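You operate a simulated robot arm through the tools that you are given. There is no shell and no other tool. Be economical: measure what you need, move in short steps, check, and stop when the job is done.

You are at the controls of a simulated robot arm. One attempt, no reset.

TASK
Put the grey angle bracket on the upper pillar shelf away on the middle shelf of the grey rack. Put one of the grey bobbins from the top of the side bench on top of the grey lidded box. Take the bearing on the top of the blue bench and put it away on the third shelf from the bottom of the narrow rack. Put the black disc on the top of the blue bench away on the top of the long bench. Take the gauge block with the smallest size on its label from the top of the drawer bench and put it on the blue cover plate. Fetch the dark blue handled pad and set it on top of the blue wiper. Any order will do. Set down upright: grey angle bracket, dark blue handled pad.
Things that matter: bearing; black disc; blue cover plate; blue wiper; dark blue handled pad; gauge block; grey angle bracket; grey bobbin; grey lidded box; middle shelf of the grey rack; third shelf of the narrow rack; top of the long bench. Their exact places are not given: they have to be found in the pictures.

Only the result counts: the job must be done as asked and must still hold three seconds after the hand-in. Knocking over, shifting, dropping, spilling or breaking anything else fails it. A push-on lid holds only when it is set on centred and level and pressed home; a screw cap is set on level and turned clockwise until tight.

THE ROBOT
A 6-joint arm with a two-finger gripper on a trunk, on a base that drives. Base frame: it is fixed to the floor where the robot stands at the start and does not move with it; the origin is under the middle of the robot, x ahead of it, y to its left, z up; the surface under the hand at the start is at about z = 0.92. Lengths are in m, angles in degrees, forces in N, time in s.
With the tool pointing down near the work surface it reaches from about 0.16 to 0.84 m from the robot's upright axis, wherever it stands. Its first joint turns from -166.0 to 166.0 degrees. Places, roughly: bearing (8x8x2 cm) [-1.2, -7.7, 0.8]; black disc (6x6x2 cm) [-1.3, -7.1, 0.8]; blue cover plate (11x8x1 cm) [2.4, -4.1, 0.8]; blue wiper [4.75, -2.25, 0.75]; dark blue handled pad (4x3x6 cm) [4.9, -6, 0.9]; gauge block [5, -5.75, 0.75]; grey angle bracket (8x5x8 cm) [0.5, 0.2, 0.9]; grey bobbin (4x4x3 cm) [-2.2, 1.1, 0.8]; grey lidded box (11x13x7 cm) [-2.3, 0.9, 0.8]; middle shelf of the grey rack [2.4, -10.8, 0.9]; third shelf of the narrow rack [2.6, 4.5, 1]; top of the long bench [5, -1.8, 0.8]. Payload 1.66 kg.
The TCP is the grasp point between the finger pads, 0.016 m short of the fingertips. In the tool frame z runs along the fingers and y along their closing line. Largest opening 0.111 m; the body of the gripper starts 0.104 m behind the TCP.
Orientation is that of the tool frame in the base frame, as a unit quaternion [x, y, z, w]. With the fingers straight down and closing along the base's y, the tool's x points along the base's -x, its y along +y and its z along -z.

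THE INTERFACE
- The arm moves only by the tool step_arm. Its argument "motion" is a list of rows, each a list of 3 entries, a list of its own where there are three numbers: the shift along the tool's x, y, z in m, then the turn, a rotation vector about the tool's x, y, z in degrees, then the finger opening in m, from 0 to 0.111. In form: [[[tx, ty, tz], [ax, ay, az], grip], ...]. A call has 1 to 8 rows; each row is the pose to reach, as a shift and turn from the pose commanded when the call began, along the tool's axes at that moment. A row lasts 0.2 s, in which the tool goes at most 0.05 m and 8.6 degrees; a call with a longer step from one row to the next is refused whole, and so is a gripper value outside its range. Where a pose cannot be reached the arm comes as near as it can. A force on the tool above 40 N (or 10 N above the force at the start of the call, whichever is more), or a blocked arm, ends the call early, and 0.2 s more pass. Each finger halts on what it meets, pressing with about 29 N; the grip force reading is that of the motor and also rises with nothing between the fingers. The clock runs only during rows and for 0.2 s after the last one: add rows that repeat a pose to give the fingers time. It gives the time, the measured TCP pose, the force on the tool (base axes), the opening and the grip force at its end, in the units of the frame above (readings bear some noise), with the torque about the TCP (base axes, N m) and any sound that the robot's microphone picked up.
- Cameras (640 x 400 px; columns grow to the right, rows downward): "scene" is now at [0.0563, 0.2079, 1.5487]; the picture's right is [0.23, -0.97, 0.00], its down [-0.74, -0.18, -0.65] and it looks along [0.63, 0.15, -0.76] (base axes); focal length 285 px, centre (320, 200). "wrist" rides on the gripper at [0.07, 0.014, -0.143] in the tool frame; the picture's right is [-0.19, 0.98, 0.00], its down [-0.87, -0.17, -0.47] and it looks along [-0.46, -0.09, 0.88] (tool axes); focal length 230 px, centre (320, 200).
- camera(camera): a new picture of that camera. No time passes.
- move_column(by): slides the trunk up (or, below 0, down) by that many m; the arm and the scene camera ride with it, the base frame stays. It gives what a move gives, with no picture.
- roll_base(legs): drives the robot by 1 to 6 legs, each [ahead, left, turn to the left] in m, m and degrees, along the robot's own axes; the way and the turn of a leg run together, so that a leg with both is an arc; at most 1.5 m and 180 degrees a leg. The arm and the cameras ride along, it lands a little off, and it stops where it bumps. It gives what a move gives.
- turn_head(pan, tilt): turns the head with the scene camera to pan (to the left, within 120 degrees either way) and tilt (down, from -29 to 69), counted from straight ahead of the robot. It gives what a move gives.
- pixel_to_xyz(camera, pixels): there is no depth. For up to 12 entries [column, row, z] of the newest picture of that camera ("zoom" is the newest enlarged one), the place [x, y] in the base frame at which the ray of that pixel passes the height z, good to about 0.002 m. No time passes.
- close_up(camera, box): a new picture of the part [left, top, right, bottom] of that camera's present view, enlarged. No time passes.
- finish_job(): hands the job in; it is judged then, once.

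Work in short steps. Measure before you move; look again where a grasp or a placing could have gone wrong, and mend it. You have 124 turns and 114 pictures in all, those below and enlarged ones among them. Open the gripper and draw the arm clear of the work before you hand the job in, unless the task says otherwise; then end with one line.

The tools are called after ">>>" by a JSON object that holds its "name" and its "arguments". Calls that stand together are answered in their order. step_arm: Moves the arm, as the interface text tells. Its arguments: {"type":"object","properties":{"motion":{"type":"array","items":{"type":"array"}}},"required":["motion"]} The other tools are called the same way: move_column (by) slides the trunk up or down; roll_base (legs) drives the base; turn_head (pan, tilt) turns the head that bears the scene camera; camera (camera) takes a picture; pixel_to_xyz (camera, pixels) gives the place at which the rays of pixels pass given heights; close_up (camera, box) takes an enlarged picture of a part of a camera's view; finish_job () hands the job in.

At the start:

```text
clock: 0.0
tcp_pos: [0.3388, 0.2909, 1.1122]
tcp_rot: [0.0, 1.0, 0.0, -0.001]
contact_force: [0.7, -0.4, -0.4]
ft_torque: [0.01, 0.0, -0.02]
width: 0.111
grasp_force: 0.1
trunk travel left (down, up): [-0.15, 0.44]
robot x, y, heading: [0.0012, 0.0017, -0.1]
head pan, tilt: [13.5, 49.7]
```

scene: 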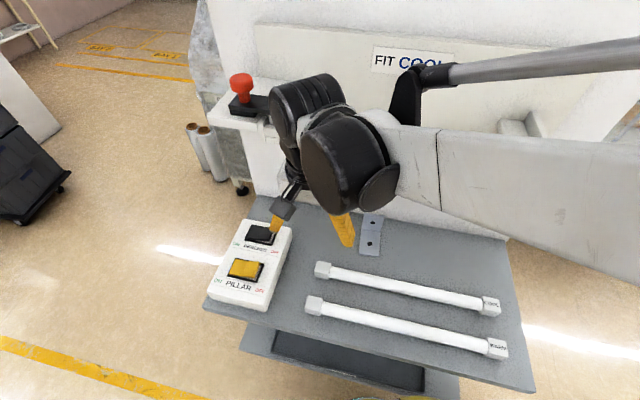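
wrist: 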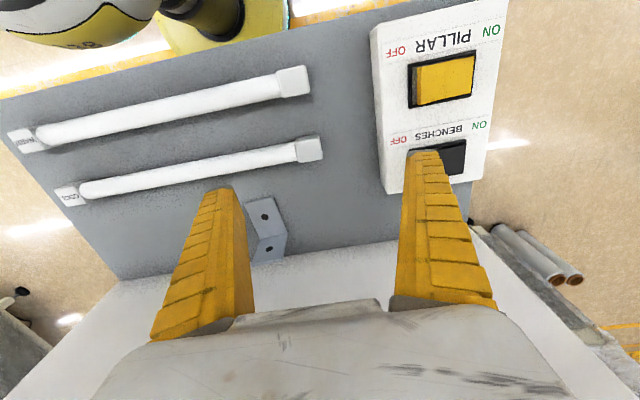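

The bracket shows at about scene (370,235) and wrist (265,228). I'll enlarge both to measure it.

>>> {"name": "close_up", "arguments": {"camera": "scene", "box": [290, 180, 450, 280]}}

>>> {"name": "close_up", "arguments": {"camera": "wrist", "box": [200, 170, 360, 270]}}

>>> {"name": "pixel_to_xyz", "arguments": {"camera": "wrist", "pixels": [[248, 204, 0.92], [275, 197, 0.92], [285, 235, 0.92], [252, 262, 0.92], [285, 258, 0.92], [258, 240, 0.92]]}}

```text
4.00 times, centred on (370, 230) of scene
```

zoom: 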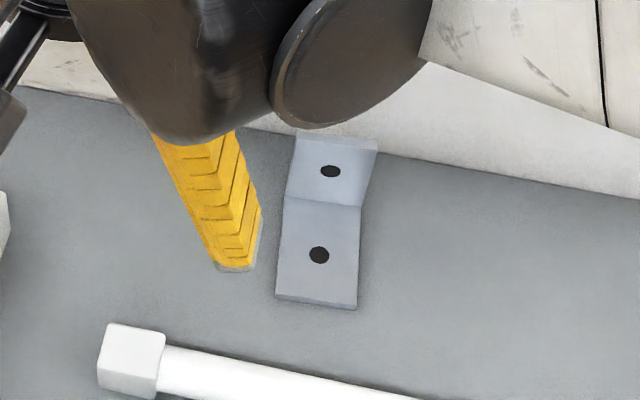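

```text
4.00 times, centred on (280, 220) of wrist
```

zoom: 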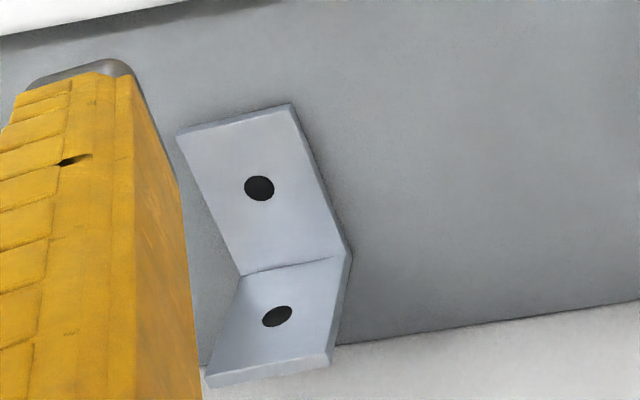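

```text
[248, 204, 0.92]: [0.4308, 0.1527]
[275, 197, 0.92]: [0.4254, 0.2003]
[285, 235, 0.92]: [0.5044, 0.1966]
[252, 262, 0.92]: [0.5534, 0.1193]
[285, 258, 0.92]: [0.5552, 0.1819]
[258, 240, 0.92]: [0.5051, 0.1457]
```

The bracket's flat leg runs along +x, with the upright leg at the far end. I'll measure its corners in the scene picture.

>>> {"name": "pixel_to_xyz", "arguments": {"camera": "scene", "pixels": [[359, 254.5, 0.925], [379, 257, 0.925], [361, 230, 0.925], [380.5, 231.3, 0.925], [364.3, 213, 1.0], [384.5, 215.7, 1.0]]}}

>>> {"name": "pixel_to_xyz", "arguments": {"camera": "zoom", "pixels": [[178, 134, 0.925], [292, 105, 0.925], [241, 275, 0.925], [341, 255, 0.925], [205, 372, 1.0], [332, 355, 1.0], [205, 372, 0.98], [332, 355, 0.98]]}}

```text
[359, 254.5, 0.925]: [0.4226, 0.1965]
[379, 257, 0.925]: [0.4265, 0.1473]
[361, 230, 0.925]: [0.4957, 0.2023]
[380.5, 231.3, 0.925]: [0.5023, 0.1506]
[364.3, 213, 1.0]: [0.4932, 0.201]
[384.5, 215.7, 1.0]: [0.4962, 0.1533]
```

```text
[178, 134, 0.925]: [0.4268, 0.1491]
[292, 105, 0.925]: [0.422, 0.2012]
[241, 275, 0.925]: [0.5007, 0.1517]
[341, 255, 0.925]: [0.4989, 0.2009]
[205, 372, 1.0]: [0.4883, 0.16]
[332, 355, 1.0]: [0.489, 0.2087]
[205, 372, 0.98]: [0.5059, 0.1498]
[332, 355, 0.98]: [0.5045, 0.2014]
```

Bracket centre y ≈ 0.1755, x 0.424–0.505, top near 1.0. I'll tilt the fingers 45° forward, to suit the rack later, while moving above it.

>>> {"name": "step_arm", "arguments": {"motion": [[[-0.022, -0.019, 0.01], [0, -7.5, 0], 0.1], [[-0.045, -0.038, 0.02], [0, -15, 0], 0.1], [[-0.068, -0.058, 0.03], [0, -22.5, 0], 0.1], [[-0.091, -0.077, 0.04], [0, -30, 0], 0.1], [[-0.114, -0.096, 0.05], [0, -37.5, 0], 0.1], [[-0.136, -0.115, 0.06], [0, -45, 0], 0.1], [[-0.136, -0.115, 0.06], [0, -45, 0], 0.1]]}}

>>> {"name": "camera", "arguments": {"camera": "wrist"}}

>>> {"name": "camera", "arguments": {"camera": "scene"}}

```text
clock: 1.6
tcp_pos: [0.4748, 0.1756, 1.0536]
tcp_rot: [-0.001, 0.924, 0.001, 0.383]
contact_force: [0.3, 0.1, -0.8]
ft_torque: [0.03, 0.02, 0.02]
width: 0.1004
grasp_force: 0.9
trunk travel left (down, up): [-0.15, 0.44]
robot x, y, heading: [-0.0004, 0.0004, -0.1]
head pan, tilt: [13.5, 49.7]
```

```text
109 pictures are left
```

wrist: 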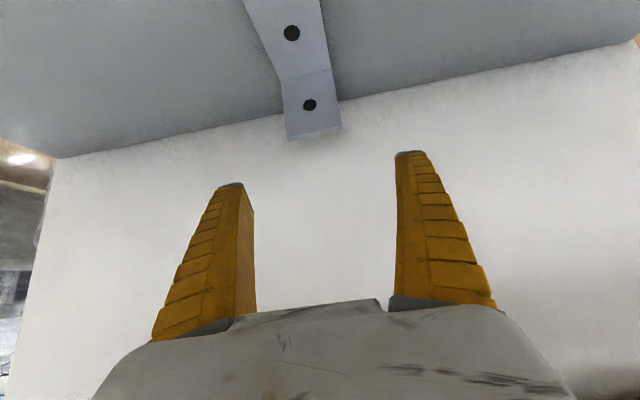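

```text
108 pictures are left
```

scene: 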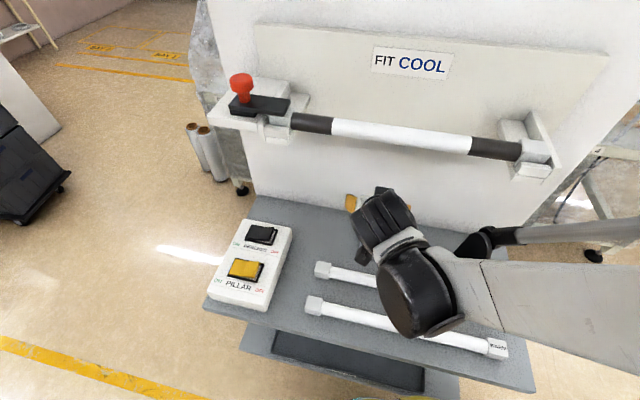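

Path down is clear; descend straight onto the bracket's side edges.

>>> {"name": "step_arm", "arguments": {"motion": [[[0.025, 0, 0.025], [0, 0, 0], 0.1], [[0.05, 0, 0.05], [0, 0, 0], 0.1], [[0.074, 0, 0.074], [0, 0, 0], 0.1], [[0.074, 0, 0.074], [0, 0, 0], 0.1]]}}

>>> {"name": "camera", "arguments": {"camera": "wrist"}}

```text
clock: 2.6
tcp_pos: [0.4877, 0.1848, 0.9781]
tcp_rot: [0.001, 0.924, 0.0, 0.383]
contact_force: [0.5, 1.0, -1.1]
ft_torque: [-0.01, 0.02, -0.03]
width: 0.1006
grasp_force: 0.2
out of reach, approached as far as the arm can: row 2, 3, 4
trunk travel left (down, up): [-0.15, 0.44]
robot x, y, heading: [-0.001, 0.0042, -0.1]
head pan, tilt: [13.5, 49.7]
```

```text
107 pictures are left
```

wrist: 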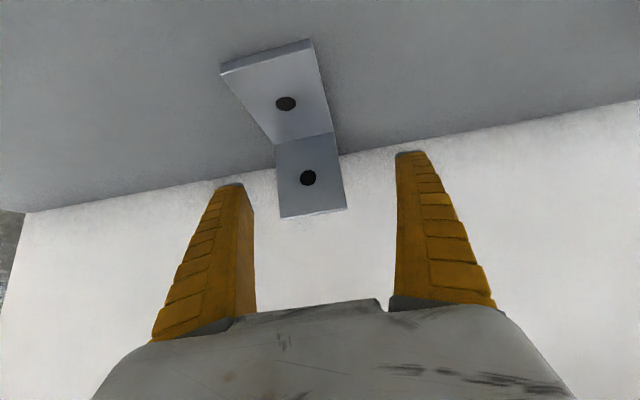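

The arm hit its reach limit at z 0.978; the trunk can make up the remaining 3 cm.

>>> {"name": "move_column", "arguments": {"by": -0.03}}

>>> {"name": "camera", "arguments": {"camera": "wrist"}}

```text
clock: 3.4
tcp_pos: [0.4889, 0.184, 0.9484]
tcp_rot: [-0.001, 0.924, 0.001, 0.381]
contact_force: [-0.5, -0.4, -0.5]
ft_torque: [0.0, -0.02, 0.05]
width: 0.1003
grasp_force: 0.0
trunk travel left (down, up): [-0.12, 0.47]
robot x, y, heading: [0.0013, 0.0002, -0.0]
head pan, tilt: [13.5, 49.7]
```

```text
106 pictures are left
```

wrist: 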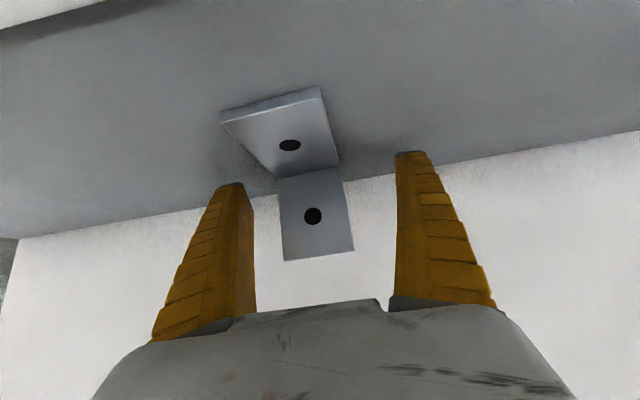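

Height good; centre slightly in y and close gently.

>>> {"name": "step_arm", "arguments": {"motion": [[[0, -0.008, 0], [0, 0, 0], 0.1], [[0, -0.008, 0], [0, 0, 0], 0.07], [[0, -0.008, 0], [0, 0, 0], 0.04], [[0, -0.008, 0], [0, 0, 0], 0.03], [[0, -0.008, 0], [0, 0, 0], 0.03], [[0, -0.008, 0], [0, 0, 0], 0.03]]}}

>>> {"name": "camera", "arguments": {"camera": "wrist"}}

```text
clock: 4.8
tcp_pos: [0.4879, 0.178, 0.9495]
tcp_rot: [0.0, 0.925, 0.0, 0.381]
contact_force: [-1.8, 1.4, 9.4]
ft_torque: [-0.02, -0.14, 0.01]
width: 0.0459
grasp_force: 28.9
trunk travel left (down, up): [-0.12, 0.47]
robot x, y, heading: [-0.0019, 0.0009, -0.0]
head pan, tilt: [13.5, 49.7]
```

```text
105 pictures are left
```

wrist: 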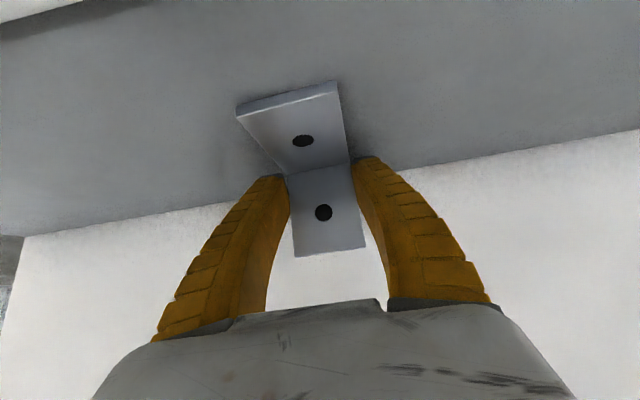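

Gripped (0.046 m, 29 N). Lift with the trunk and check.

>>> {"name": "move_column", "arguments": {"by": 0.2}}

>>> {"name": "camera", "arguments": {"camera": "wrist"}}

```text
clock: 6.9
tcp_pos: [0.4894, 0.1771, 1.1496]
tcp_rot: [0.0, 0.925, 0.0, 0.381]
contact_force: [0.0, 0.1, -1.3]
ft_torque: [0.02, 0.0, 0.01]
width: 0.0448
grasp_force: 29.0
trunk travel left (down, up): [-0.32, 0.27]
robot x, y, heading: [-0.0048, 0.001, -0.0]
head pan, tilt: [13.5, 49.7]
```

```text
104 pictures are left
```

wrist: 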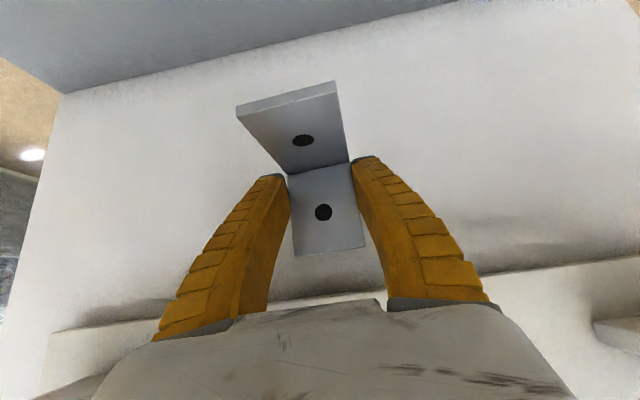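

The bracket is held level. I'll back off 0.5 m, then look to the right to plan the drive.

>>> {"name": "roll_base", "arguments": {"legs": [[-0.5, 0, 0], [0, 0, -90]]}}

>>> {"name": "turn_head", "arguments": {"pan": 0, "tilt": 15}}

>>> {"name": "camera", "arguments": {"camera": "scene"}}

```text
clock: 13.6
tcp_pos: [-0.2956, -0.4821, 1.149]
tcp_rot: [0.644, 0.664, -0.265, 0.272]
contact_force: [-0.4, 0.8, -2.0]
ft_torque: [0.0, 0.01, -0.03]
width: 0.0444
grasp_force: 28.8
trunk travel left (down, up): [-0.32, 0.27]
robot x, y, heading: [-0.4869, -0.0036, -88.1]
head pan, tilt: [13.5, 49.7]
```

```text
clock: 14.6
tcp_pos: [-0.2969, -0.4829, 1.1494]
tcp_rot: [0.644, 0.664, -0.265, 0.273]
contact_force: [1.1, -0.3, -1.7]
ft_torque: [0.01, 0.0, -0.02]
width: 0.0441
grasp_force: 28.7
trunk travel left (down, up): [-0.32, 0.27]
robot x, y, heading: [-0.4911, 0.005, -88.1]
head pan, tilt: [0.0, 15.0]
```

```text
103 pictures are left
```

scene: 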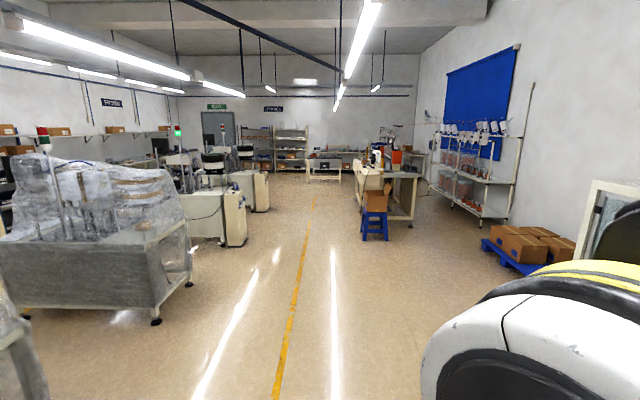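

The aisle ahead looks clear. I'll get floor coordinates of the obstacles and the rack.

>>> {"name": "pixel_to_xyz", "arguments": {"camera": "scene", "pixels": [[155, 322, 0], [190, 284, 0], [238, 246, 0], [264, 210, 0], [364, 240, 0], [388, 238, 0], [410, 222, 0], [282, 170, 0.1], [305, 171, 0.1], [310, 182, 0], [340, 180, 0], [292, 155, 0.9]]}}

>>> {"name": "close_up", "arguments": {"camera": "scene", "box": [200, 100, 440, 250]}}

```text
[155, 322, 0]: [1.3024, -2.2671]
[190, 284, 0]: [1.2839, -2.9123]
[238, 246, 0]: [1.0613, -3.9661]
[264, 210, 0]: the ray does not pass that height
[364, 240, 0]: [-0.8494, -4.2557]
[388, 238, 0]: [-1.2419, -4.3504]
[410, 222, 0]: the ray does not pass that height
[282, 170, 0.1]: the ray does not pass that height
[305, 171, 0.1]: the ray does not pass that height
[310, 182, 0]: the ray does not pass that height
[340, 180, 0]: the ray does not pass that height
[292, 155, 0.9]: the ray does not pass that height
```

```text
2.67 times, centred on (320, 175) of scene
```

zoom: 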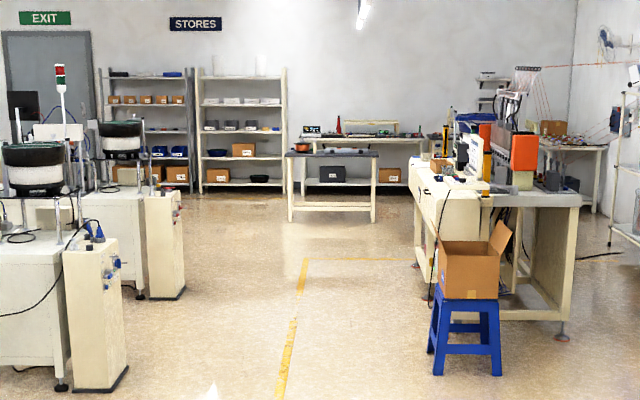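

The grey rack is the left one under "STORES". I'll drive down the lane to about (0, −6.5), then look again.

>>> {"name": "roll_base", "arguments": {"legs": [[1.3, 0.05, 0], [1.3, 0.05, 0], [1.3, 0.05, 0], [1.3, 0.05, 0], [1.2, 0.05, 0]]}}

>>> {"name": "camera", "arguments": {"camera": "scene"}}

>>> {"name": "turn_head", "arguments": {"pan": 40, "tilt": 15}}

>>> {"name": "camera", "arguments": {"camera": "scene"}}

```text
clock: 45.2
tcp_pos: [0.0212, -6.8843, 1.1483]
tcp_rot: [0.654, 0.654, -0.269, 0.269]
contact_force: [0.1, -0.2, -1.8]
ft_torque: [0.0, 0.02, -0.02]
width: 0.0445
grasp_force: 29.0
trunk travel left (down, up): [-0.32, 0.27]
robot x, y, heading: [-0.1605, -6.3935, -89.8]
head pan, tilt: [0.0, 15.0]
```

```text
101 pictures are left
```

scene: 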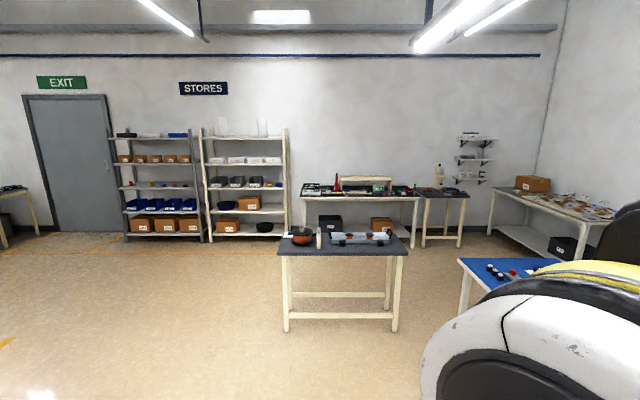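

```text
clock: 46.3
tcp_pos: [0.0188, -6.8824, 1.1495]
tcp_rot: [0.654, 0.654, -0.269, 0.268]
contact_force: [0.2, -0.4, -1.9]
ft_torque: [-0.05, 0.02, -0.03]
width: 0.0445
grasp_force: 28.8
trunk travel left (down, up): [-0.32, 0.27]
robot x, y, heading: [-0.1581, -6.3924, -89.7]
head pan, tilt: [40.0, 15.0]
```

```text
100 pictures are left
```

scene: 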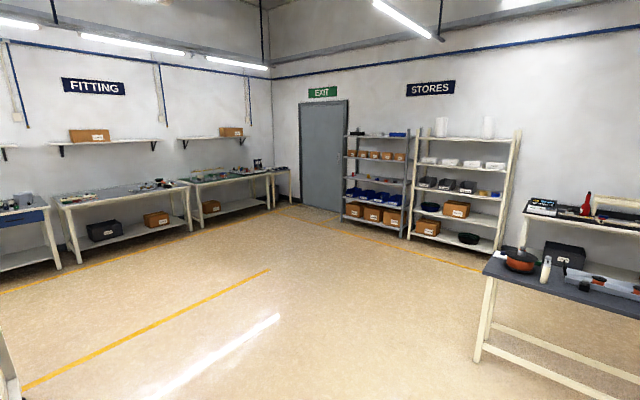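

Rack at left; the way diagonally to it is clear. Drive to about (2.3, −9.6) facing it and look.

>>> {"name": "roll_base", "arguments": {"legs": [[0.9, 0.85, 0], [1.1, 0.85, 0], [1.1, 0.76, 0]]}}

>>> {"name": "turn_head", "arguments": {"pan": 0, "tilt": 30}}

>>> {"name": "camera", "arguments": {"camera": "scene"}}

```text
clock: 65.3
tcp_pos: [2.4204, -10.0105, 1.1497]
tcp_rot: [0.655, 0.653, -0.27, 0.268]
contact_force: [-0.2, -0.2, -0.7]
ft_torque: [-0.01, 0.03, 0.0]
width: 0.045
grasp_force: 29.5
trunk travel left (down, up): [-0.32, 0.27]
robot x, y, heading: [2.2433, -9.5193, -90.1]
head pan, tilt: [40.0, 15.0]
```

```text
clock: 66.3
tcp_pos: [2.4212, -10.0083, 1.1487]
tcp_rot: [0.655, 0.653, -0.27, 0.268]
contact_force: [0.4, 0.8, -2.2]
ft_torque: [0.0, 0.01, 0.0]
width: 0.0449
grasp_force: 28.8
trunk travel left (down, up): [-0.32, 0.27]
robot x, y, heading: [2.241, -9.5191, -90.3]
head pan, tilt: [0.0, 30.0]
```

```text
99 pictures are left
```

scene: 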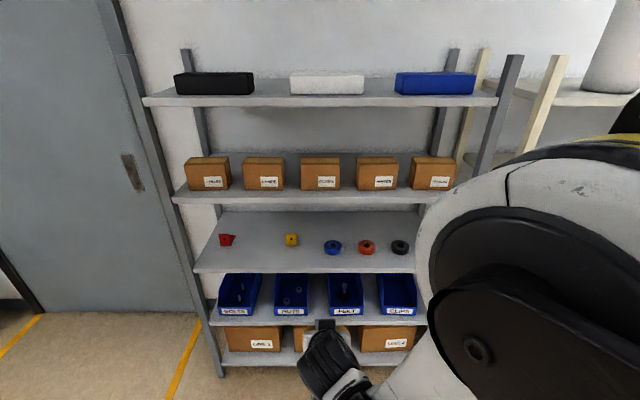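

Middle shelf (row ~240) has a gap between red (226,240) and yellow (291,240). Measure.

>>> {"name": "pixel_to_xyz", "arguments": {"camera": "scene", "pixels": [[218, 246, 0.9], [234, 243, 0.9], [285, 246, 0.9], [298, 244, 0.9], [194, 270, 0.9], [220, 212, 0.9], [414, 272, 0.9], [300, 270, 0.9], [342, 254, 0.9], [174, 198, 1.3], [300, 205, 1.25]]}}

>>> {"name": "close_up", "arguments": {"camera": "scene", "box": [180, 180, 340, 280]}}

```text
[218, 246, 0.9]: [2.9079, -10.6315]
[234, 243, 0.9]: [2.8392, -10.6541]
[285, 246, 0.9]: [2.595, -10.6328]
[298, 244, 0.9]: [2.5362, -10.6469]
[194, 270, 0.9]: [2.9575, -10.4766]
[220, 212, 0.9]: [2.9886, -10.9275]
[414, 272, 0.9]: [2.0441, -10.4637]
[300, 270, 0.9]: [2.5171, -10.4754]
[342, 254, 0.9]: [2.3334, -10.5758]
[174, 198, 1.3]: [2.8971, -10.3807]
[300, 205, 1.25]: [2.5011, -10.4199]
```

```text
4.00 times, centred on (260, 230) of scene
```

zoom: 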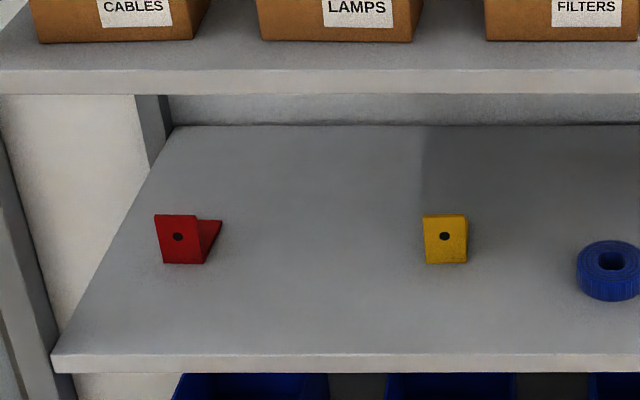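

Place target x≈2.72, TCP y≈−10.62, between the red and yellow parts. Lower the trunk, drive closer, and look with the wrist camera.

>>> {"name": "move_column", "arguments": {"by": -0.15}}

>>> {"name": "roll_base", "arguments": {"legs": [[0.43, 0.3, 0]]}}

>>> {"name": "camera", "arguments": {"camera": "wrist"}}

>>> {"name": "camera", "arguments": {"camera": "scene"}}

```text
clock: 68.1
tcp_pos: [2.4207, -10.0088, 0.9997]
tcp_rot: [0.655, 0.653, -0.27, 0.269]
contact_force: [-0.3, 0.3, -1.7]
ft_torque: [0.02, -0.04, 0.0]
width: 0.0449
grasp_force: 29.0
trunk travel left (down, up): [-0.17, 0.42]
robot x, y, heading: [2.2464, -9.5151, -90.0]
head pan, tilt: [0.0, 30.0]
```

```text
clock: 71.2
tcp_pos: [2.731, -10.4353, 1.0]
tcp_rot: [0.652, 0.656, -0.268, 0.269]
contact_force: [0.5, -0.3, -1.2]
ft_torque: [-0.01, -0.01, 0.03]
width: 0.045
grasp_force: 29.4
trunk travel left (down, up): [-0.17, 0.42]
robot x, y, heading: [2.556, -9.9468, -89.7]
head pan, tilt: [0.0, 30.0]
```

```text
97 pictures are left
```

wrist: 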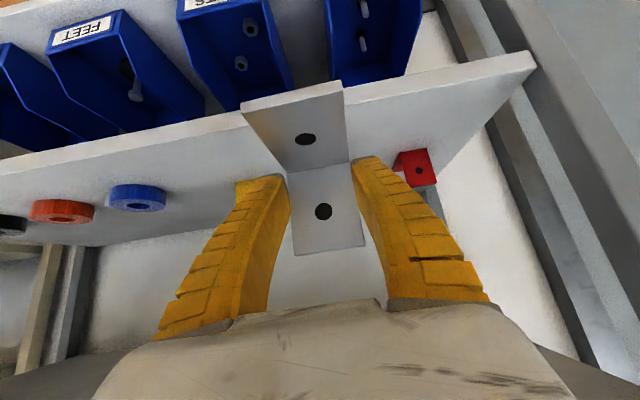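

```text
96 pictures are left
```

scene: 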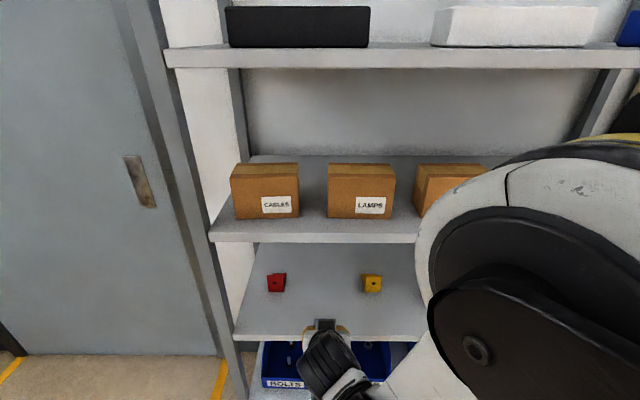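

I'll fix the shelf height by comparing the shelf's front corner and the parts in the new picture at several heights.

>>> {"name": "pixel_to_xyz", "arguments": {"camera": "scene", "pixels": [[234, 335, 0.9], [234, 335, 0.93], [234, 335, 0.87], [268, 291, 0.9], [268, 291, 0.93], [268, 291, 0.87], [365, 291, 0.9], [365, 291, 0.93], [365, 291, 0.87]]}}

>>> {"name": "pixel_to_xyz", "arguments": {"camera": "zoom", "pixels": [[163, 262, 0.9], [425, 263, 0.9], [52, 352, 0.9]]}}

>>> {"name": "pixel_to_xyz", "arguments": {"camera": "wrist", "pixels": [[530, 54, 0.9], [530, 54, 0.93], [530, 54, 0.87], [243, 112, 0.9], [243, 112, 0.93]]}}

```text
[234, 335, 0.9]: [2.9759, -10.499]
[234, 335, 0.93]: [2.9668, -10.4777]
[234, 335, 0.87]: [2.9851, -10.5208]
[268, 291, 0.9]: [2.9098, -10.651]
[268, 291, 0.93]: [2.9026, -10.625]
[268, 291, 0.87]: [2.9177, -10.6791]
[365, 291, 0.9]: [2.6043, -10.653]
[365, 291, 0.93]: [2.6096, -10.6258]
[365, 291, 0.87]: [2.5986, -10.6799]
```

```text
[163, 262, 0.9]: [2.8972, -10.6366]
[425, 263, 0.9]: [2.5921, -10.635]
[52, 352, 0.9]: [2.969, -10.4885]
```

```text
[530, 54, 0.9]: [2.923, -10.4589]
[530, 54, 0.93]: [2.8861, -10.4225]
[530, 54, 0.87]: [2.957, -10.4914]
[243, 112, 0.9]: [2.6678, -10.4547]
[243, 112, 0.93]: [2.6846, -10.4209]
```

Shelf top is about 0.86–0.88. Extend forward 0.185 m above it; the bracket bottom is now near 0.97.

>>> {"name": "step_arm", "arguments": {"motion": [[[-0.026, -0.002, 0.026], [0, 0, 0], 0.03], [[-0.052, -0.004, 0.052], [0, 0, 0], 0.03], [[-0.078, -0.006, 0.078], [0, 0, 0], 0.03], [[-0.104, -0.008, 0.104], [0, 0, 0], 0.03], [[-0.131, -0.009, 0.131], [0, 0, 0], 0.03], [[-0.131, -0.009, 0.131], [0, 0, 0], 0.03]]}}

>>> {"name": "move_column", "arguments": {"by": -0.06}}

>>> {"name": "camera", "arguments": {"camera": "wrist"}}

```text
clock: 72.6
tcp_pos: [2.723, -10.621, 0.9984]
tcp_rot: [0.652, 0.656, -0.269, 0.27]
contact_force: [-0.2, -0.1, -2.3]
ft_torque: [0.03, 0.02, 0.04]
width: 0.045
grasp_force: 28.9
trunk travel left (down, up): [-0.17, 0.42]
robot x, y, heading: [2.5512, -9.9435, -89.6]
head pan, tilt: [0.0, 30.0]
```

```text
clock: 73.6
tcp_pos: [2.7236, -10.6202, 0.9402]
tcp_rot: [0.652, 0.656, -0.269, 0.269]
contact_force: [-0.7, 0.5, -1.7]
ft_torque: [0.01, -0.01, 0.0]
width: 0.0449
grasp_force: 29.2
trunk travel left (down, up): [-0.11, 0.48]
robot x, y, heading: [2.5518, -9.9472, -89.8]
head pan, tilt: [0.0, 30.0]
```

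```text
95 pictures are left
```

wrist: 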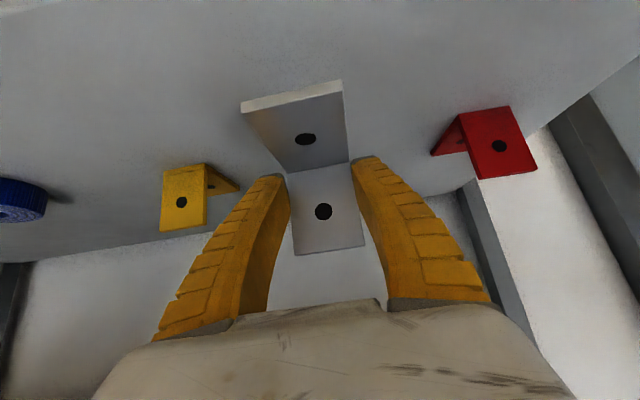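

Clear gap on both sides. Lower in small steps until contact.

>>> {"name": "step_arm", "arguments": {"motion": [[[0.007, 0, 0.007], [0, 0, 0], 0.03], [[0.014, 0, 0.014], [0, 0, 0], 0.03], [[0.019, 0, 0.019], [0, 0, 0], 0.03], [[0.022, 0, 0.022], [0, 0, 0], 0.03], [[0.025, 0, 0.025], [0, 0, 0], 0.03]]}}

>>> {"name": "close_up", "arguments": {"camera": "wrist", "box": [120, 40, 560, 280]}}

```text
clock: 74.8
tcp_pos: [2.7223, -10.6209, 0.9041]
tcp_rot: [0.653, 0.655, -0.269, 0.269]
contact_force: [0.1, 0.3, -2.2]
ft_torque: [0.01, 0.0, 0.03]
width: 0.0447
grasp_force: 28.9
trunk travel left (down, up): [-0.11, 0.48]
robot x, y, heading: [2.5496, -9.9459, -89.8]
head pan, tilt: [0.0, 30.0]
```

```text
1.45 times, centred on (340, 160) of wrist
```

zoom: 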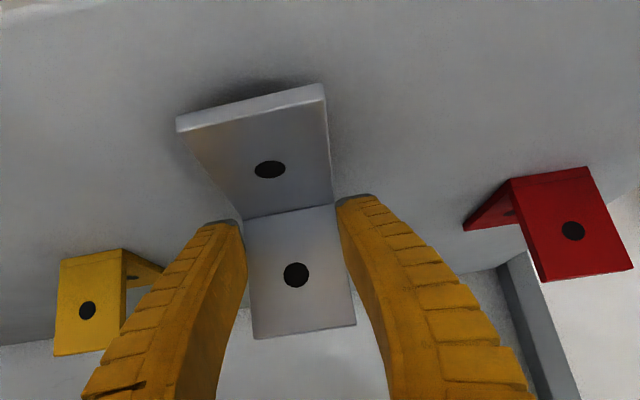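

No contact yet at TCP 0.904, though the shadow is close. Continue in 2 mm steps.

>>> {"name": "step_arm", "arguments": {"motion": [[[0.0015, 0, 0.0015], [0, 0, 0], 0.03], [[0.003, 0, 0.003], [0, 0, 0], 0.03], [[0.0045, 0, 0.0045], [0, 0, 0], 0.03], [[0.006, 0, 0.006], [0, 0, 0], 0.03]]}}

```text
clock: 75.8
tcp_pos: [2.7232, -10.6215, 0.8957]
tcp_rot: [0.652, 0.656, -0.268, 0.269]
contact_force: [0.1, 0.8, -1.6]
ft_torque: [0.01, 0.01, -0.03]
width: 0.0451
grasp_force: 28.7
trunk travel left (down, up): [-0.11, 0.48]
robot x, y, heading: [2.5526, -9.9488, -89.7]
head pan, tilt: [0.0, 30.0]
```

Still free; continue.

>>> {"name": "step_arm", "arguments": {"motion": [[[0.0015, 0, 0.0015], [0, 0, 0], 0.03], [[0.003, 0, 0.003], [0, 0, 0], 0.03], [[0.0045, 0, 0.0045], [0, 0, 0], 0.03], [[0.006, 0, 0.006], [0, 0, 0], 0.03]]}}

>>> {"name": "close_up", "arguments": {"camera": "wrist", "box": [120, 40, 560, 280]}}

```text
clock: 76.8
tcp_pos: [2.7234, -10.6204, 0.8895]
tcp_rot: [0.651, 0.656, -0.268, 0.271]
contact_force: [3.7, -6.4, 17.8]
ft_torque: [-0.28, -0.02, 0.09]
width: 0.047
grasp_force: 29.1
trunk travel left (down, up): [-0.11, 0.48]
robot x, y, heading: [2.5495, -9.9472, -89.6]
head pan, tilt: [0.0, 30.0]
```

```text
1.45 times, centred on (340, 160) of wrist
```

zoom: 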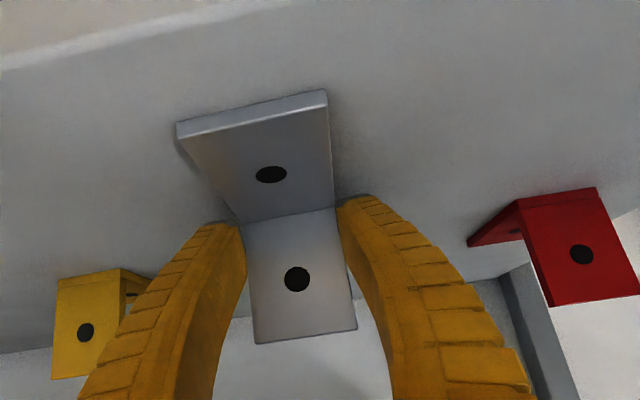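

Contact at 18 N: the bracket sits on the shelf. Open and withdraw along the tool axis.

>>> {"name": "step_arm", "arguments": {"motion": [[[0, 0, 0], [0, 0, 0], 0.06], [[0, 0, 0], [0, 0, 0], 0.08], [[0, 0, 0], [0, 0, 0], 0.08], [[0, 0, -0.04], [0, 0, 0], 0.08], [[0, 0, -0.08], [0, 0, 0], 0.08], [[0.03, 0, -0.115], [0, 0, 0], 0.08], [[0.06, 0, -0.15], [0, 0, 0], 0.08], [[0.09, 0, -0.18], [0, 0, 0], 0.08]]}}

>>> {"name": "roll_base", "arguments": {"legs": [[-0.5, 0, 0]]}}

>>> {"name": "camera", "arguments": {"camera": "scene"}}

```text
clock: 78.6
tcp_pos: [2.7223, -10.4272, 0.9555]
tcp_rot: [0.653, 0.655, -0.269, 0.269]
contact_force: [-0.1, -0.2, 0.3]
ft_torque: [-0.04, 0.02, 0.01]
width: 0.0818
grasp_force: 0.6
trunk travel left (down, up): [-0.11, 0.48]
robot x, y, heading: [2.5495, -9.9459, -89.7]
head pan, tilt: [0.0, 30.0]
```

```text
clock: 81.5
tcp_pos: [2.7196, -9.9303, 0.9545]
tcp_rot: [0.651, 0.657, -0.268, 0.269]
contact_force: [-0.2, 0.5, 1.3]
ft_torque: [-0.05, -0.01, 0.0]
width: 0.0814
grasp_force: 1.3
trunk travel left (down, up): [-0.11, 0.48]
robot x, y, heading: [2.5479, -9.4518, -89.5]
head pan, tilt: [0.0, 30.0]
```

```text
92 pictures are left
```

scene: 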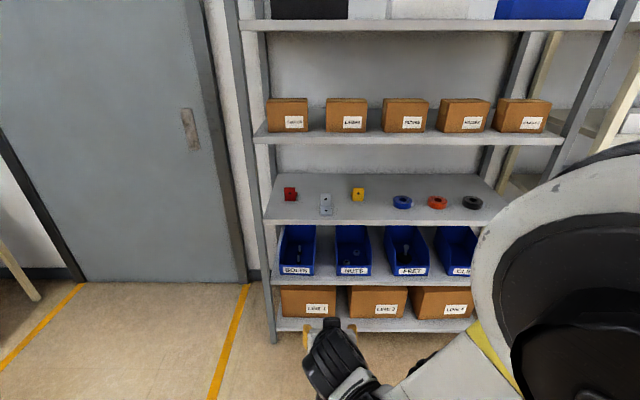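

The bracket stands upright on the middle shelf at (326,205), nothing disturbed. Next I drive to the blue bench, stopping short to look.

>>> {"name": "move_column", "arguments": {"by": 0.15}}

>>> {"name": "roll_base", "arguments": {"legs": [[-1.0, -0.5, 0], [-0.95, -0.55, 0], [0, 0, -90], [1.0, 0, 0], [0.6, 0, 0]]}}

>>> {"name": "turn_head", "arguments": {"pan": 0, "tilt": 35}}

>>> {"name": "camera", "arguments": {"camera": "scene"}}

```text
clock: 83.2
tcp_pos: [2.7194, -9.9278, 1.1045]
tcp_rot: [0.65, 0.658, -0.267, 0.27]
contact_force: [-0.2, 0.3, 0.0]
ft_torque: [-0.01, -0.01, -0.03]
width: 0.0816
grasp_force: 0.5
trunk travel left (down, up): [-0.26, 0.33]
robot x, y, heading: [2.542, -9.4489, -89.4]
head pan, tilt: [0.0, 30.0]
```

```text
clock: 105.8
tcp_pos: [-0.6364, -7.8639, 1.1047]
tcp_rot: [0.924, 0.036, -0.38, 0.014]
contact_force: [-0.9, -0.4, -0.4]
ft_torque: [0.0, -0.03, -0.04]
width: 0.0814
grasp_force: 0.8
trunk travel left (down, up): [-0.26, 0.33]
robot x, y, heading: [-0.1682, -7.6616, -175.4]
head pan, tilt: [0.0, 30.0]
```

```text
clock: 106.4
tcp_pos: [-0.6351, -7.8643, 1.1056]
tcp_rot: [0.924, 0.035, -0.38, 0.014]
contact_force: [-0.7, -0.8, 0.5]
ft_torque: [0.03, 0.01, 0.02]
width: 0.0817
grasp_force: 0.5
trunk travel left (down, up): [-0.26, 0.33]
robot x, y, heading: [-0.1685, -7.6596, -175.6]
head pan, tilt: [0.0, 35.0]
```

```text
91 pictures are left
```

scene: 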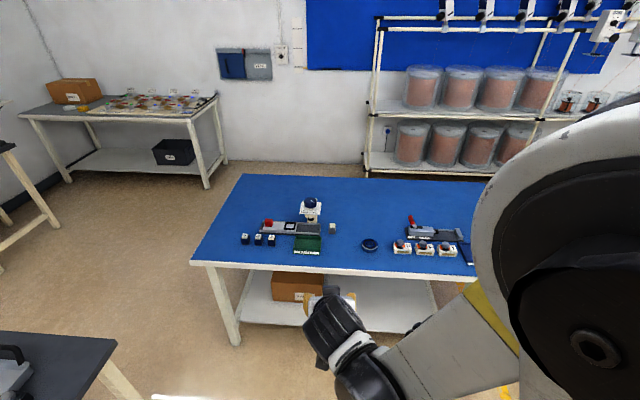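

Enlarge the bench top to identify the bearing and the black disc.

>>> {"name": "close_up", "arguments": {"camera": "scene", "box": [220, 180, 480, 280]}}

>>> {"name": "pixel_to_xyz", "arguments": {"camera": "scene", "pixels": [[370, 244, 0.8], [362, 246, 0.8], [378, 246, 0.8], [307, 244, 0.8], [425, 245, 0.8], [193, 262, 0.8], [467, 255, 0.8]]}}

```text
2.46 times, centred on (350, 230) of scene
```

zoom: 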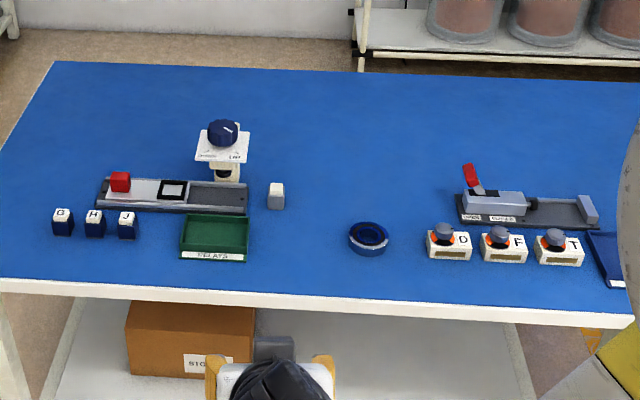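

```text
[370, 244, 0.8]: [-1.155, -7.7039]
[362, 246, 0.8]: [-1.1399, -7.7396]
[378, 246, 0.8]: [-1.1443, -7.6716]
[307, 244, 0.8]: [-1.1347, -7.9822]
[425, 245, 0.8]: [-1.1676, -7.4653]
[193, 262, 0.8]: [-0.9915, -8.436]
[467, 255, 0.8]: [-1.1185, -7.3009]
```

The blue ring at (370,246) is the bearing, near (−1.155, −7.705). I'll move closer, squaring up to the bench, then see it with both cameras.

>>> {"name": "roll_base", "arguments": {"legs": [[0.33, -0.16, -4.5]]}}

>>> {"name": "step_arm", "arguments": {"motion": [[[0, 0, 0], [0, 7.5, 0], 0.111], [[0, 0, 0], [0, 15, 0], 0.111], [[0, 0, 0], [0, 15, 0], 0.111]]}}

>>> {"name": "turn_head", "arguments": {"pan": -10, "tilt": 50}}

>>> {"name": "camera", "arguments": {"camera": "wrist"}}

>>> {"name": "camera", "arguments": {"camera": "scene"}}

```text
clock: 108.8
tcp_pos: [-0.9931, -7.6784, 1.104]
tcp_rot: [0.925, -0.004, -0.38, -0.001]
contact_force: [-0.2, 0.7, -0.6]
ft_torque: [-0.02, 0.0, -0.01]
width: 0.0815
grasp_force: 0.6
trunk travel left (down, up): [-0.26, 0.33]
robot x, y, heading: [-0.5104, -7.5138, 179.7]
head pan, tilt: [0.0, 35.0]
```

```text
clock: 109.6
tcp_pos: [-0.9916, -7.6777, 1.1044]
tcp_rot: [0.966, -0.004, -0.257, -0.003]
contact_force: [0.4, 0.5, 0.1]
ft_torque: [-0.02, -0.01, -0.01]
width: 0.1108
grasp_force: 0.0
trunk travel left (down, up): [-0.26, 0.33]
robot x, y, heading: [-0.5138, -7.513, 179.2]
head pan, tilt: [0.0, 35.0]
```

```text
clock: 110.4
tcp_pos: [-0.9929, -7.6781, 1.1044]
tcp_rot: [0.966, -0.004, -0.257, -0.002]
contact_force: [0.2, -1.1, -0.3]
ft_torque: [-0.05, -0.02, -0.03]
width: 0.1112
grasp_force: 0.0
trunk travel left (down, up): [-0.26, 0.33]
robot x, y, heading: [-0.5079, -7.5126, 179.5]
head pan, tilt: [-10.0, 50.0]
```

```text
89 pictures are left
```

wrist: 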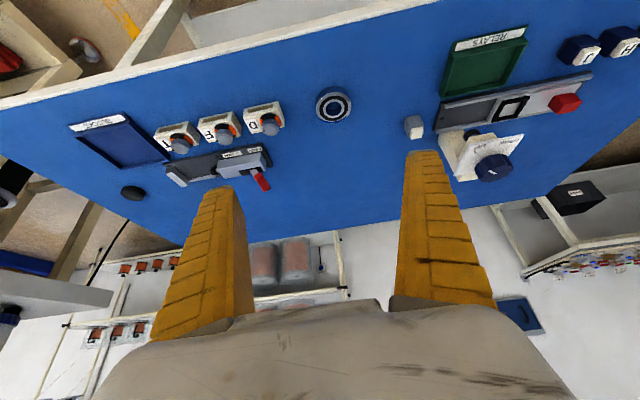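

```text
88 pictures are left
```

scene: 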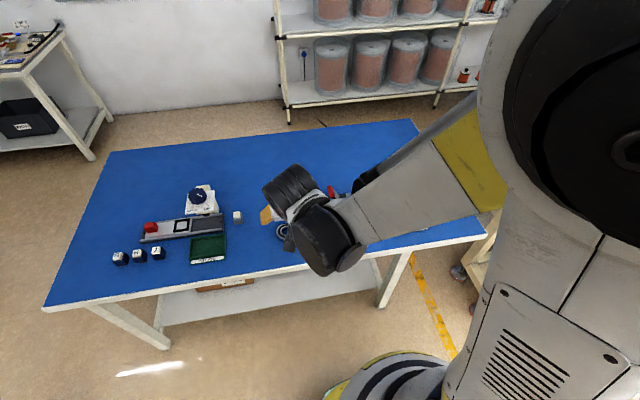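

Wrist view: bearing at (334,104), black disc at (132,192). Measure both.

>>> {"name": "close_up", "arguments": {"camera": "wrist", "box": [274, 64, 394, 139]}}

>>> {"name": "pixel_to_xyz", "arguments": {"camera": "wrist", "pixels": [[334, 104, 0.8], [334, 104, 0.82], [316, 103, 0.8], [352, 103, 0.8], [132, 192, 0.8], [60, 95, 0.8]]}}

>>> {"name": "pixel_to_xyz", "arguments": {"camera": "scene", "pixels": [[45, 310, 0.8], [300, 266, 0.8], [488, 236, 0.8], [108, 152, 0.8]]}}

```text
5.33 times, centred on (334, 102) of wrist
```

zoom: 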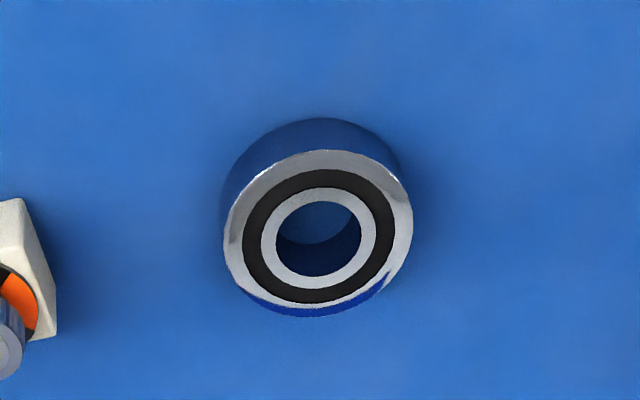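

```text
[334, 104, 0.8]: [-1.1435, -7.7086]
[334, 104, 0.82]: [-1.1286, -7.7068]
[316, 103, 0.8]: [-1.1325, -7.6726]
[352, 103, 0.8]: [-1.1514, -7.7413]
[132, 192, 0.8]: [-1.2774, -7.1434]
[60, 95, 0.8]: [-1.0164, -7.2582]
```

```text
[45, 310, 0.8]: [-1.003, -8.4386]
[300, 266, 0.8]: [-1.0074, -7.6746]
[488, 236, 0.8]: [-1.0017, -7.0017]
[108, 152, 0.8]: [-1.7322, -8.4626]
```

>>> {"name": "pixel_to_xyz", "arguments": {"camera": "zoom", "pixels": [[318, 232, 0.82], [225, 232, 0.82], [412, 228, 0.82], [318, 150, 0.82], [316, 315, 0.82], [318, 232, 0.83]]}}

>>> {"name": "close_up", "arguments": {"camera": "scene", "box": [255, 195, 335, 245]}}

```text
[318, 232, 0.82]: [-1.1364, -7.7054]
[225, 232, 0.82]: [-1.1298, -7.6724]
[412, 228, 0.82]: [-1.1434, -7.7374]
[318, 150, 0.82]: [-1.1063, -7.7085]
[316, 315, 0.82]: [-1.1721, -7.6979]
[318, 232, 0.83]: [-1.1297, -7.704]
```

```text
8.00 times, centred on (295, 220) of scene
```

zoom: 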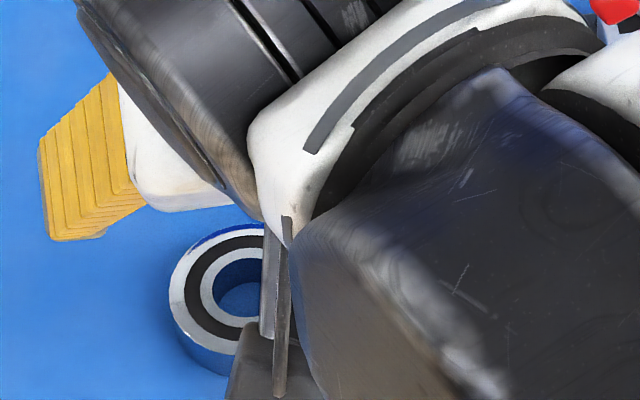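

>>> {"name": "pixel_to_xyz", "arguments": {"camera": "zoom", "pixels": [[169, 283, 0.82], [169, 283, 0.8], [169, 283, 0.78], [240, 226, 0.82], [240, 226, 0.8], [240, 226, 0.78]]}}

>>> {"name": "pixel_to_xyz", "arguments": {"camera": "wrist", "pixels": [[351, 107.3, 0.82], [351, 107.3, 0.8], [351, 107.3, 0.78], [333.5, 123.5, 0.82], [333.5, 123.5, 0.8], [333.5, 123.5, 0.78]]}}

```text
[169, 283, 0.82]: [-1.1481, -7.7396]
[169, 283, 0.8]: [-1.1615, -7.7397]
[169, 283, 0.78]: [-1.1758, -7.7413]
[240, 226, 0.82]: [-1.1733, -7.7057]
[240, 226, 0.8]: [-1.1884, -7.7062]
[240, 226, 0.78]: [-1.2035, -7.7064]
```

```text
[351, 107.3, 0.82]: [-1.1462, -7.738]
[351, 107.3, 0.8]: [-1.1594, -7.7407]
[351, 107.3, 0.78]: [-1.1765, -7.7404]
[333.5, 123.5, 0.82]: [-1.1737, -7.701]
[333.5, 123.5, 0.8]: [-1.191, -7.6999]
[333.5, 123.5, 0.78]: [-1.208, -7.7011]
```

Bearing top centre about (−1.14, −7.705). Approach to ~11 cm above it and look again.

>>> {"name": "step_arm", "arguments": {"motion": [[[-0.008, 0.006, 0.045], [0, 0, 0], 0.111], [[-0.016, 0.011, 0.09], [0, 0, 0], 0.111], [[-0.024, 0.016, 0.135], [0, 0, 0], 0.111], [[-0.032, 0.022, 0.18], [0, 0, 0], 0.111], [[-0.04, 0.027, 0.224], [0, 0, 0], 0.111], [[-0.04, 0.027, 0.224], [0, 0, 0], 0.111]]}}

>>> {"name": "camera", "arguments": {"camera": "wrist"}}

```text
clock: 111.8
tcp_pos: [-1.1405, -7.7034, 0.9316]
tcp_rot: [0.967, -0.004, -0.256, -0.001]
contact_force: [0.2, 0.1, 0.9]
ft_torque: [0.0, -0.01, 0.01]
width: 0.1107
grasp_force: 0.0
trunk travel left (down, up): [-0.26, 0.33]
robot x, y, heading: [-0.5103, -7.5102, 179.6]
head pan, tilt: [-10.0, 50.0]
```

```text
85 pictures are left
```

wrist: 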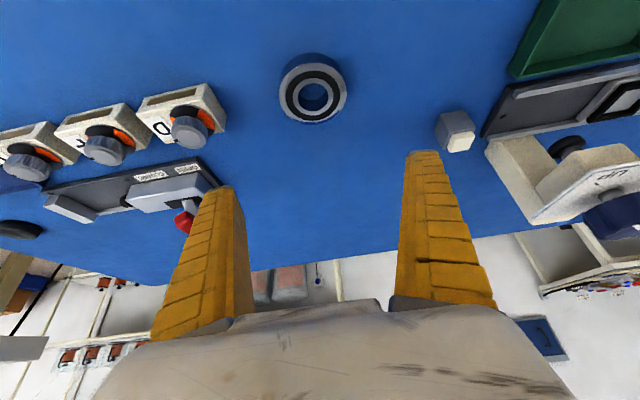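

>>> {"name": "pixel_to_xyz", "arguments": {"camera": "wrist", "pixels": [[313, 94, 0.82], [313, 94, 0.8], [281, 97, 0.82], [345, 91, 0.82], [314, 66, 0.82], [312, 123, 0.82], [313, 123, 0.8], [313, 66, 0.8], [208, 190, 0.8], [445, 150, 0.8]]}}

```text
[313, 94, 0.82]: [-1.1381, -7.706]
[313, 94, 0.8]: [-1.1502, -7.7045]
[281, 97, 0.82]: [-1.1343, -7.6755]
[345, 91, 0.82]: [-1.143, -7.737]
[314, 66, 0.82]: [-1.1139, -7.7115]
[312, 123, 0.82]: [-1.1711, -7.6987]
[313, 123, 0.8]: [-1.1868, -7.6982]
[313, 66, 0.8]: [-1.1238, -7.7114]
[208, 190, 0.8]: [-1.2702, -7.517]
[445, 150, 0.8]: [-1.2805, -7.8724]
```

Combined views put the bearing's top at about z 0.79, centre (−1.157, −7.7045). Descend to TCP 0.82 with the fingers straddling.

>>> {"name": "step_arm", "arguments": {"motion": [[[0.014, 0.001, 0.035], [0, 0, 0], 0.111], [[0.028, 0.001, 0.07], [0, 0, 0], 0.111], [[0.042, 0.001, 0.104], [0, 0, 0], 0.111], [[0.042, 0.001, 0.104], [0, 0, 0], 0.111]]}}

>>> {"name": "camera", "arguments": {"camera": "wrist"}}

```text
clock: 112.8
tcp_pos: [-1.1623, -7.7066, 0.8223]
tcp_rot: [0.967, -0.004, -0.256, -0.001]
contact_force: [-0.4, 0.3, -0.7]
ft_torque: [-0.01, -0.02, -0.03]
width: 0.1109
grasp_force: 0.2
out of reach, approached as far as the arm can: row 3, 4
trunk travel left (down, up): [-0.26, 0.33]
robot x, y, heading: [-0.5091, -7.5133, 179.4]
head pan, tilt: [-10.0, 50.0]
```

```text
84 pictures are left
```

wrist: 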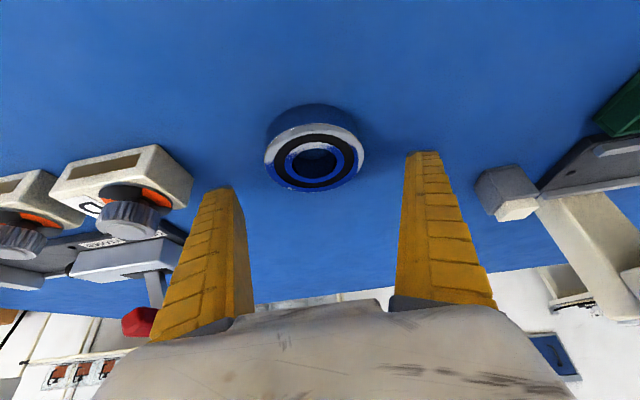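

>>> {"name": "pixel_to_xyz", "arguments": {"camera": "wrist", "pixels": [[266, 161, 0.79], [366, 156, 0.79], [316, 157, 0.79], [316, 157, 0.8], [316, 157, 0.78], [315, 123, 0.79], [313, 189, 0.79], [266, 161, 0.8], [366, 156, 0.8]]}}

```text
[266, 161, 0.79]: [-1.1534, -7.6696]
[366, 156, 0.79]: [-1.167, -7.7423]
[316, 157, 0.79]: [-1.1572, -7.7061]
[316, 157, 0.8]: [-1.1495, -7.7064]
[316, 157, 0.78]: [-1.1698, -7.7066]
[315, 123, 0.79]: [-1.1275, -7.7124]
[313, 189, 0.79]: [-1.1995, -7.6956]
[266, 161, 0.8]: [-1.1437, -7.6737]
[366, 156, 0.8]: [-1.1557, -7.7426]
```

Bearing diameter ~0.072, top ≈0.795; TCP is centred over it. Lower with the trunk 22 mm.

>>> {"name": "move_column", "arguments": {"by": -0.022}}

>>> {"name": "camera", "arguments": {"camera": "wrist"}}

```text
clock: 113.5
tcp_pos: [-1.1616, -7.7077, 0.7989]
tcp_rot: [0.967, -0.005, -0.256, -0.002]
contact_force: [0.2, -0.3, 0.0]
ft_torque: [-0.01, 0.04, 0.02]
width: 0.1109
grasp_force: 0.1
trunk travel left (down, up): [-0.238, 0.352]
robot x, y, heading: [-0.5104, -7.5103, 179.6]
head pan, tilt: [-10.0, 50.0]
```

```text
83 pictures are left
```

wrist: 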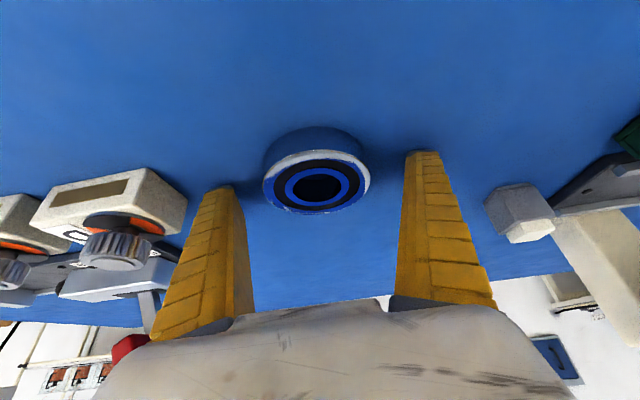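

Left tip's shadow is close. Lower 4 mm more, then close.

>>> {"name": "move_column", "arguments": {"by": -0.004}}

>>> {"name": "step_arm", "arguments": {"motion": [[[0, 0, 0], [0, 0, 0], 0.09], [[0, 0, 0], [0, 0, 0], 0.07], [[0, 0, 0], [0, 0, 0], 0.055], [[0, 0, 0], [0, 0, 0], 0.055], [[0, 0, 0], [0, 0, 0], 0.055]]}}

>>> {"name": "camera", "arguments": {"camera": "wrist"}}

```text
clock: 114.0
tcp_pos: [-1.1624, -7.7057, 0.7952]
tcp_rot: [0.967, -0.005, -0.256, -0.002]
contact_force: [-0.7, 0.3, 0.2]
ft_torque: [0.0, -0.03, -0.01]
width: 0.1109
grasp_force: 0.0
trunk travel left (down, up): [-0.234, 0.356]
robot x, y, heading: [-0.5093, -7.513, 179.7]
head pan, tilt: [-10.0, 50.0]
```

```text
clock: 115.0
tcp_pos: [-1.1619, -7.7073, 0.797]
tcp_rot: [0.966, -0.004, -0.257, -0.001]
contact_force: [3.8, 0.4, 25.0]
ft_torque: [-0.36, -0.11, 0.25]
width: 0.0693
grasp_force: 29.5
trunk travel left (down, up): [-0.234, 0.356]
robot x, y, heading: [-0.5097, -7.5157, 179.6]
head pan, tilt: [-10.0, 50.0]
stopped in row 5: the force on the tool passed its limit at 40 N (the readings are from after the stop); the commanded pose is now the measured one
```

```text
82 pictures are left
```

wrist: 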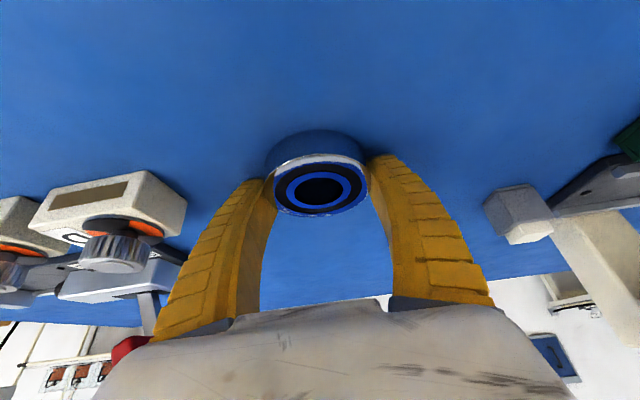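

Gripped at 0.069 m. Lift by trunk and check.

>>> {"name": "move_column", "arguments": {"by": 0.15}}

>>> {"name": "camera", "arguments": {"camera": "wrist"}}

```text
clock: 116.7
tcp_pos: [-1.1624, -7.7063, 0.9455]
tcp_rot: [0.967, -0.003, -0.256, -0.002]
contact_force: [0.2, 0.5, -1.8]
ft_torque: [0.0, 0.02, 0.01]
width: 0.0692
grasp_force: 29.3
trunk travel left (down, up): [-0.384, 0.206]
robot x, y, heading: [-0.5085, -7.5136, 179.2]
head pan, tilt: [-10.0, 50.0]
```

```text
81 pictures are left
```

wrist: 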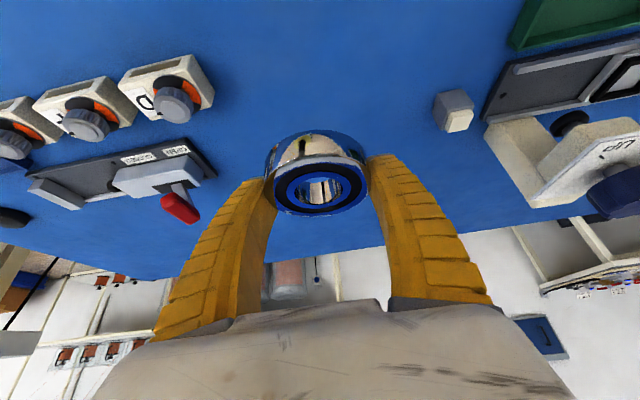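

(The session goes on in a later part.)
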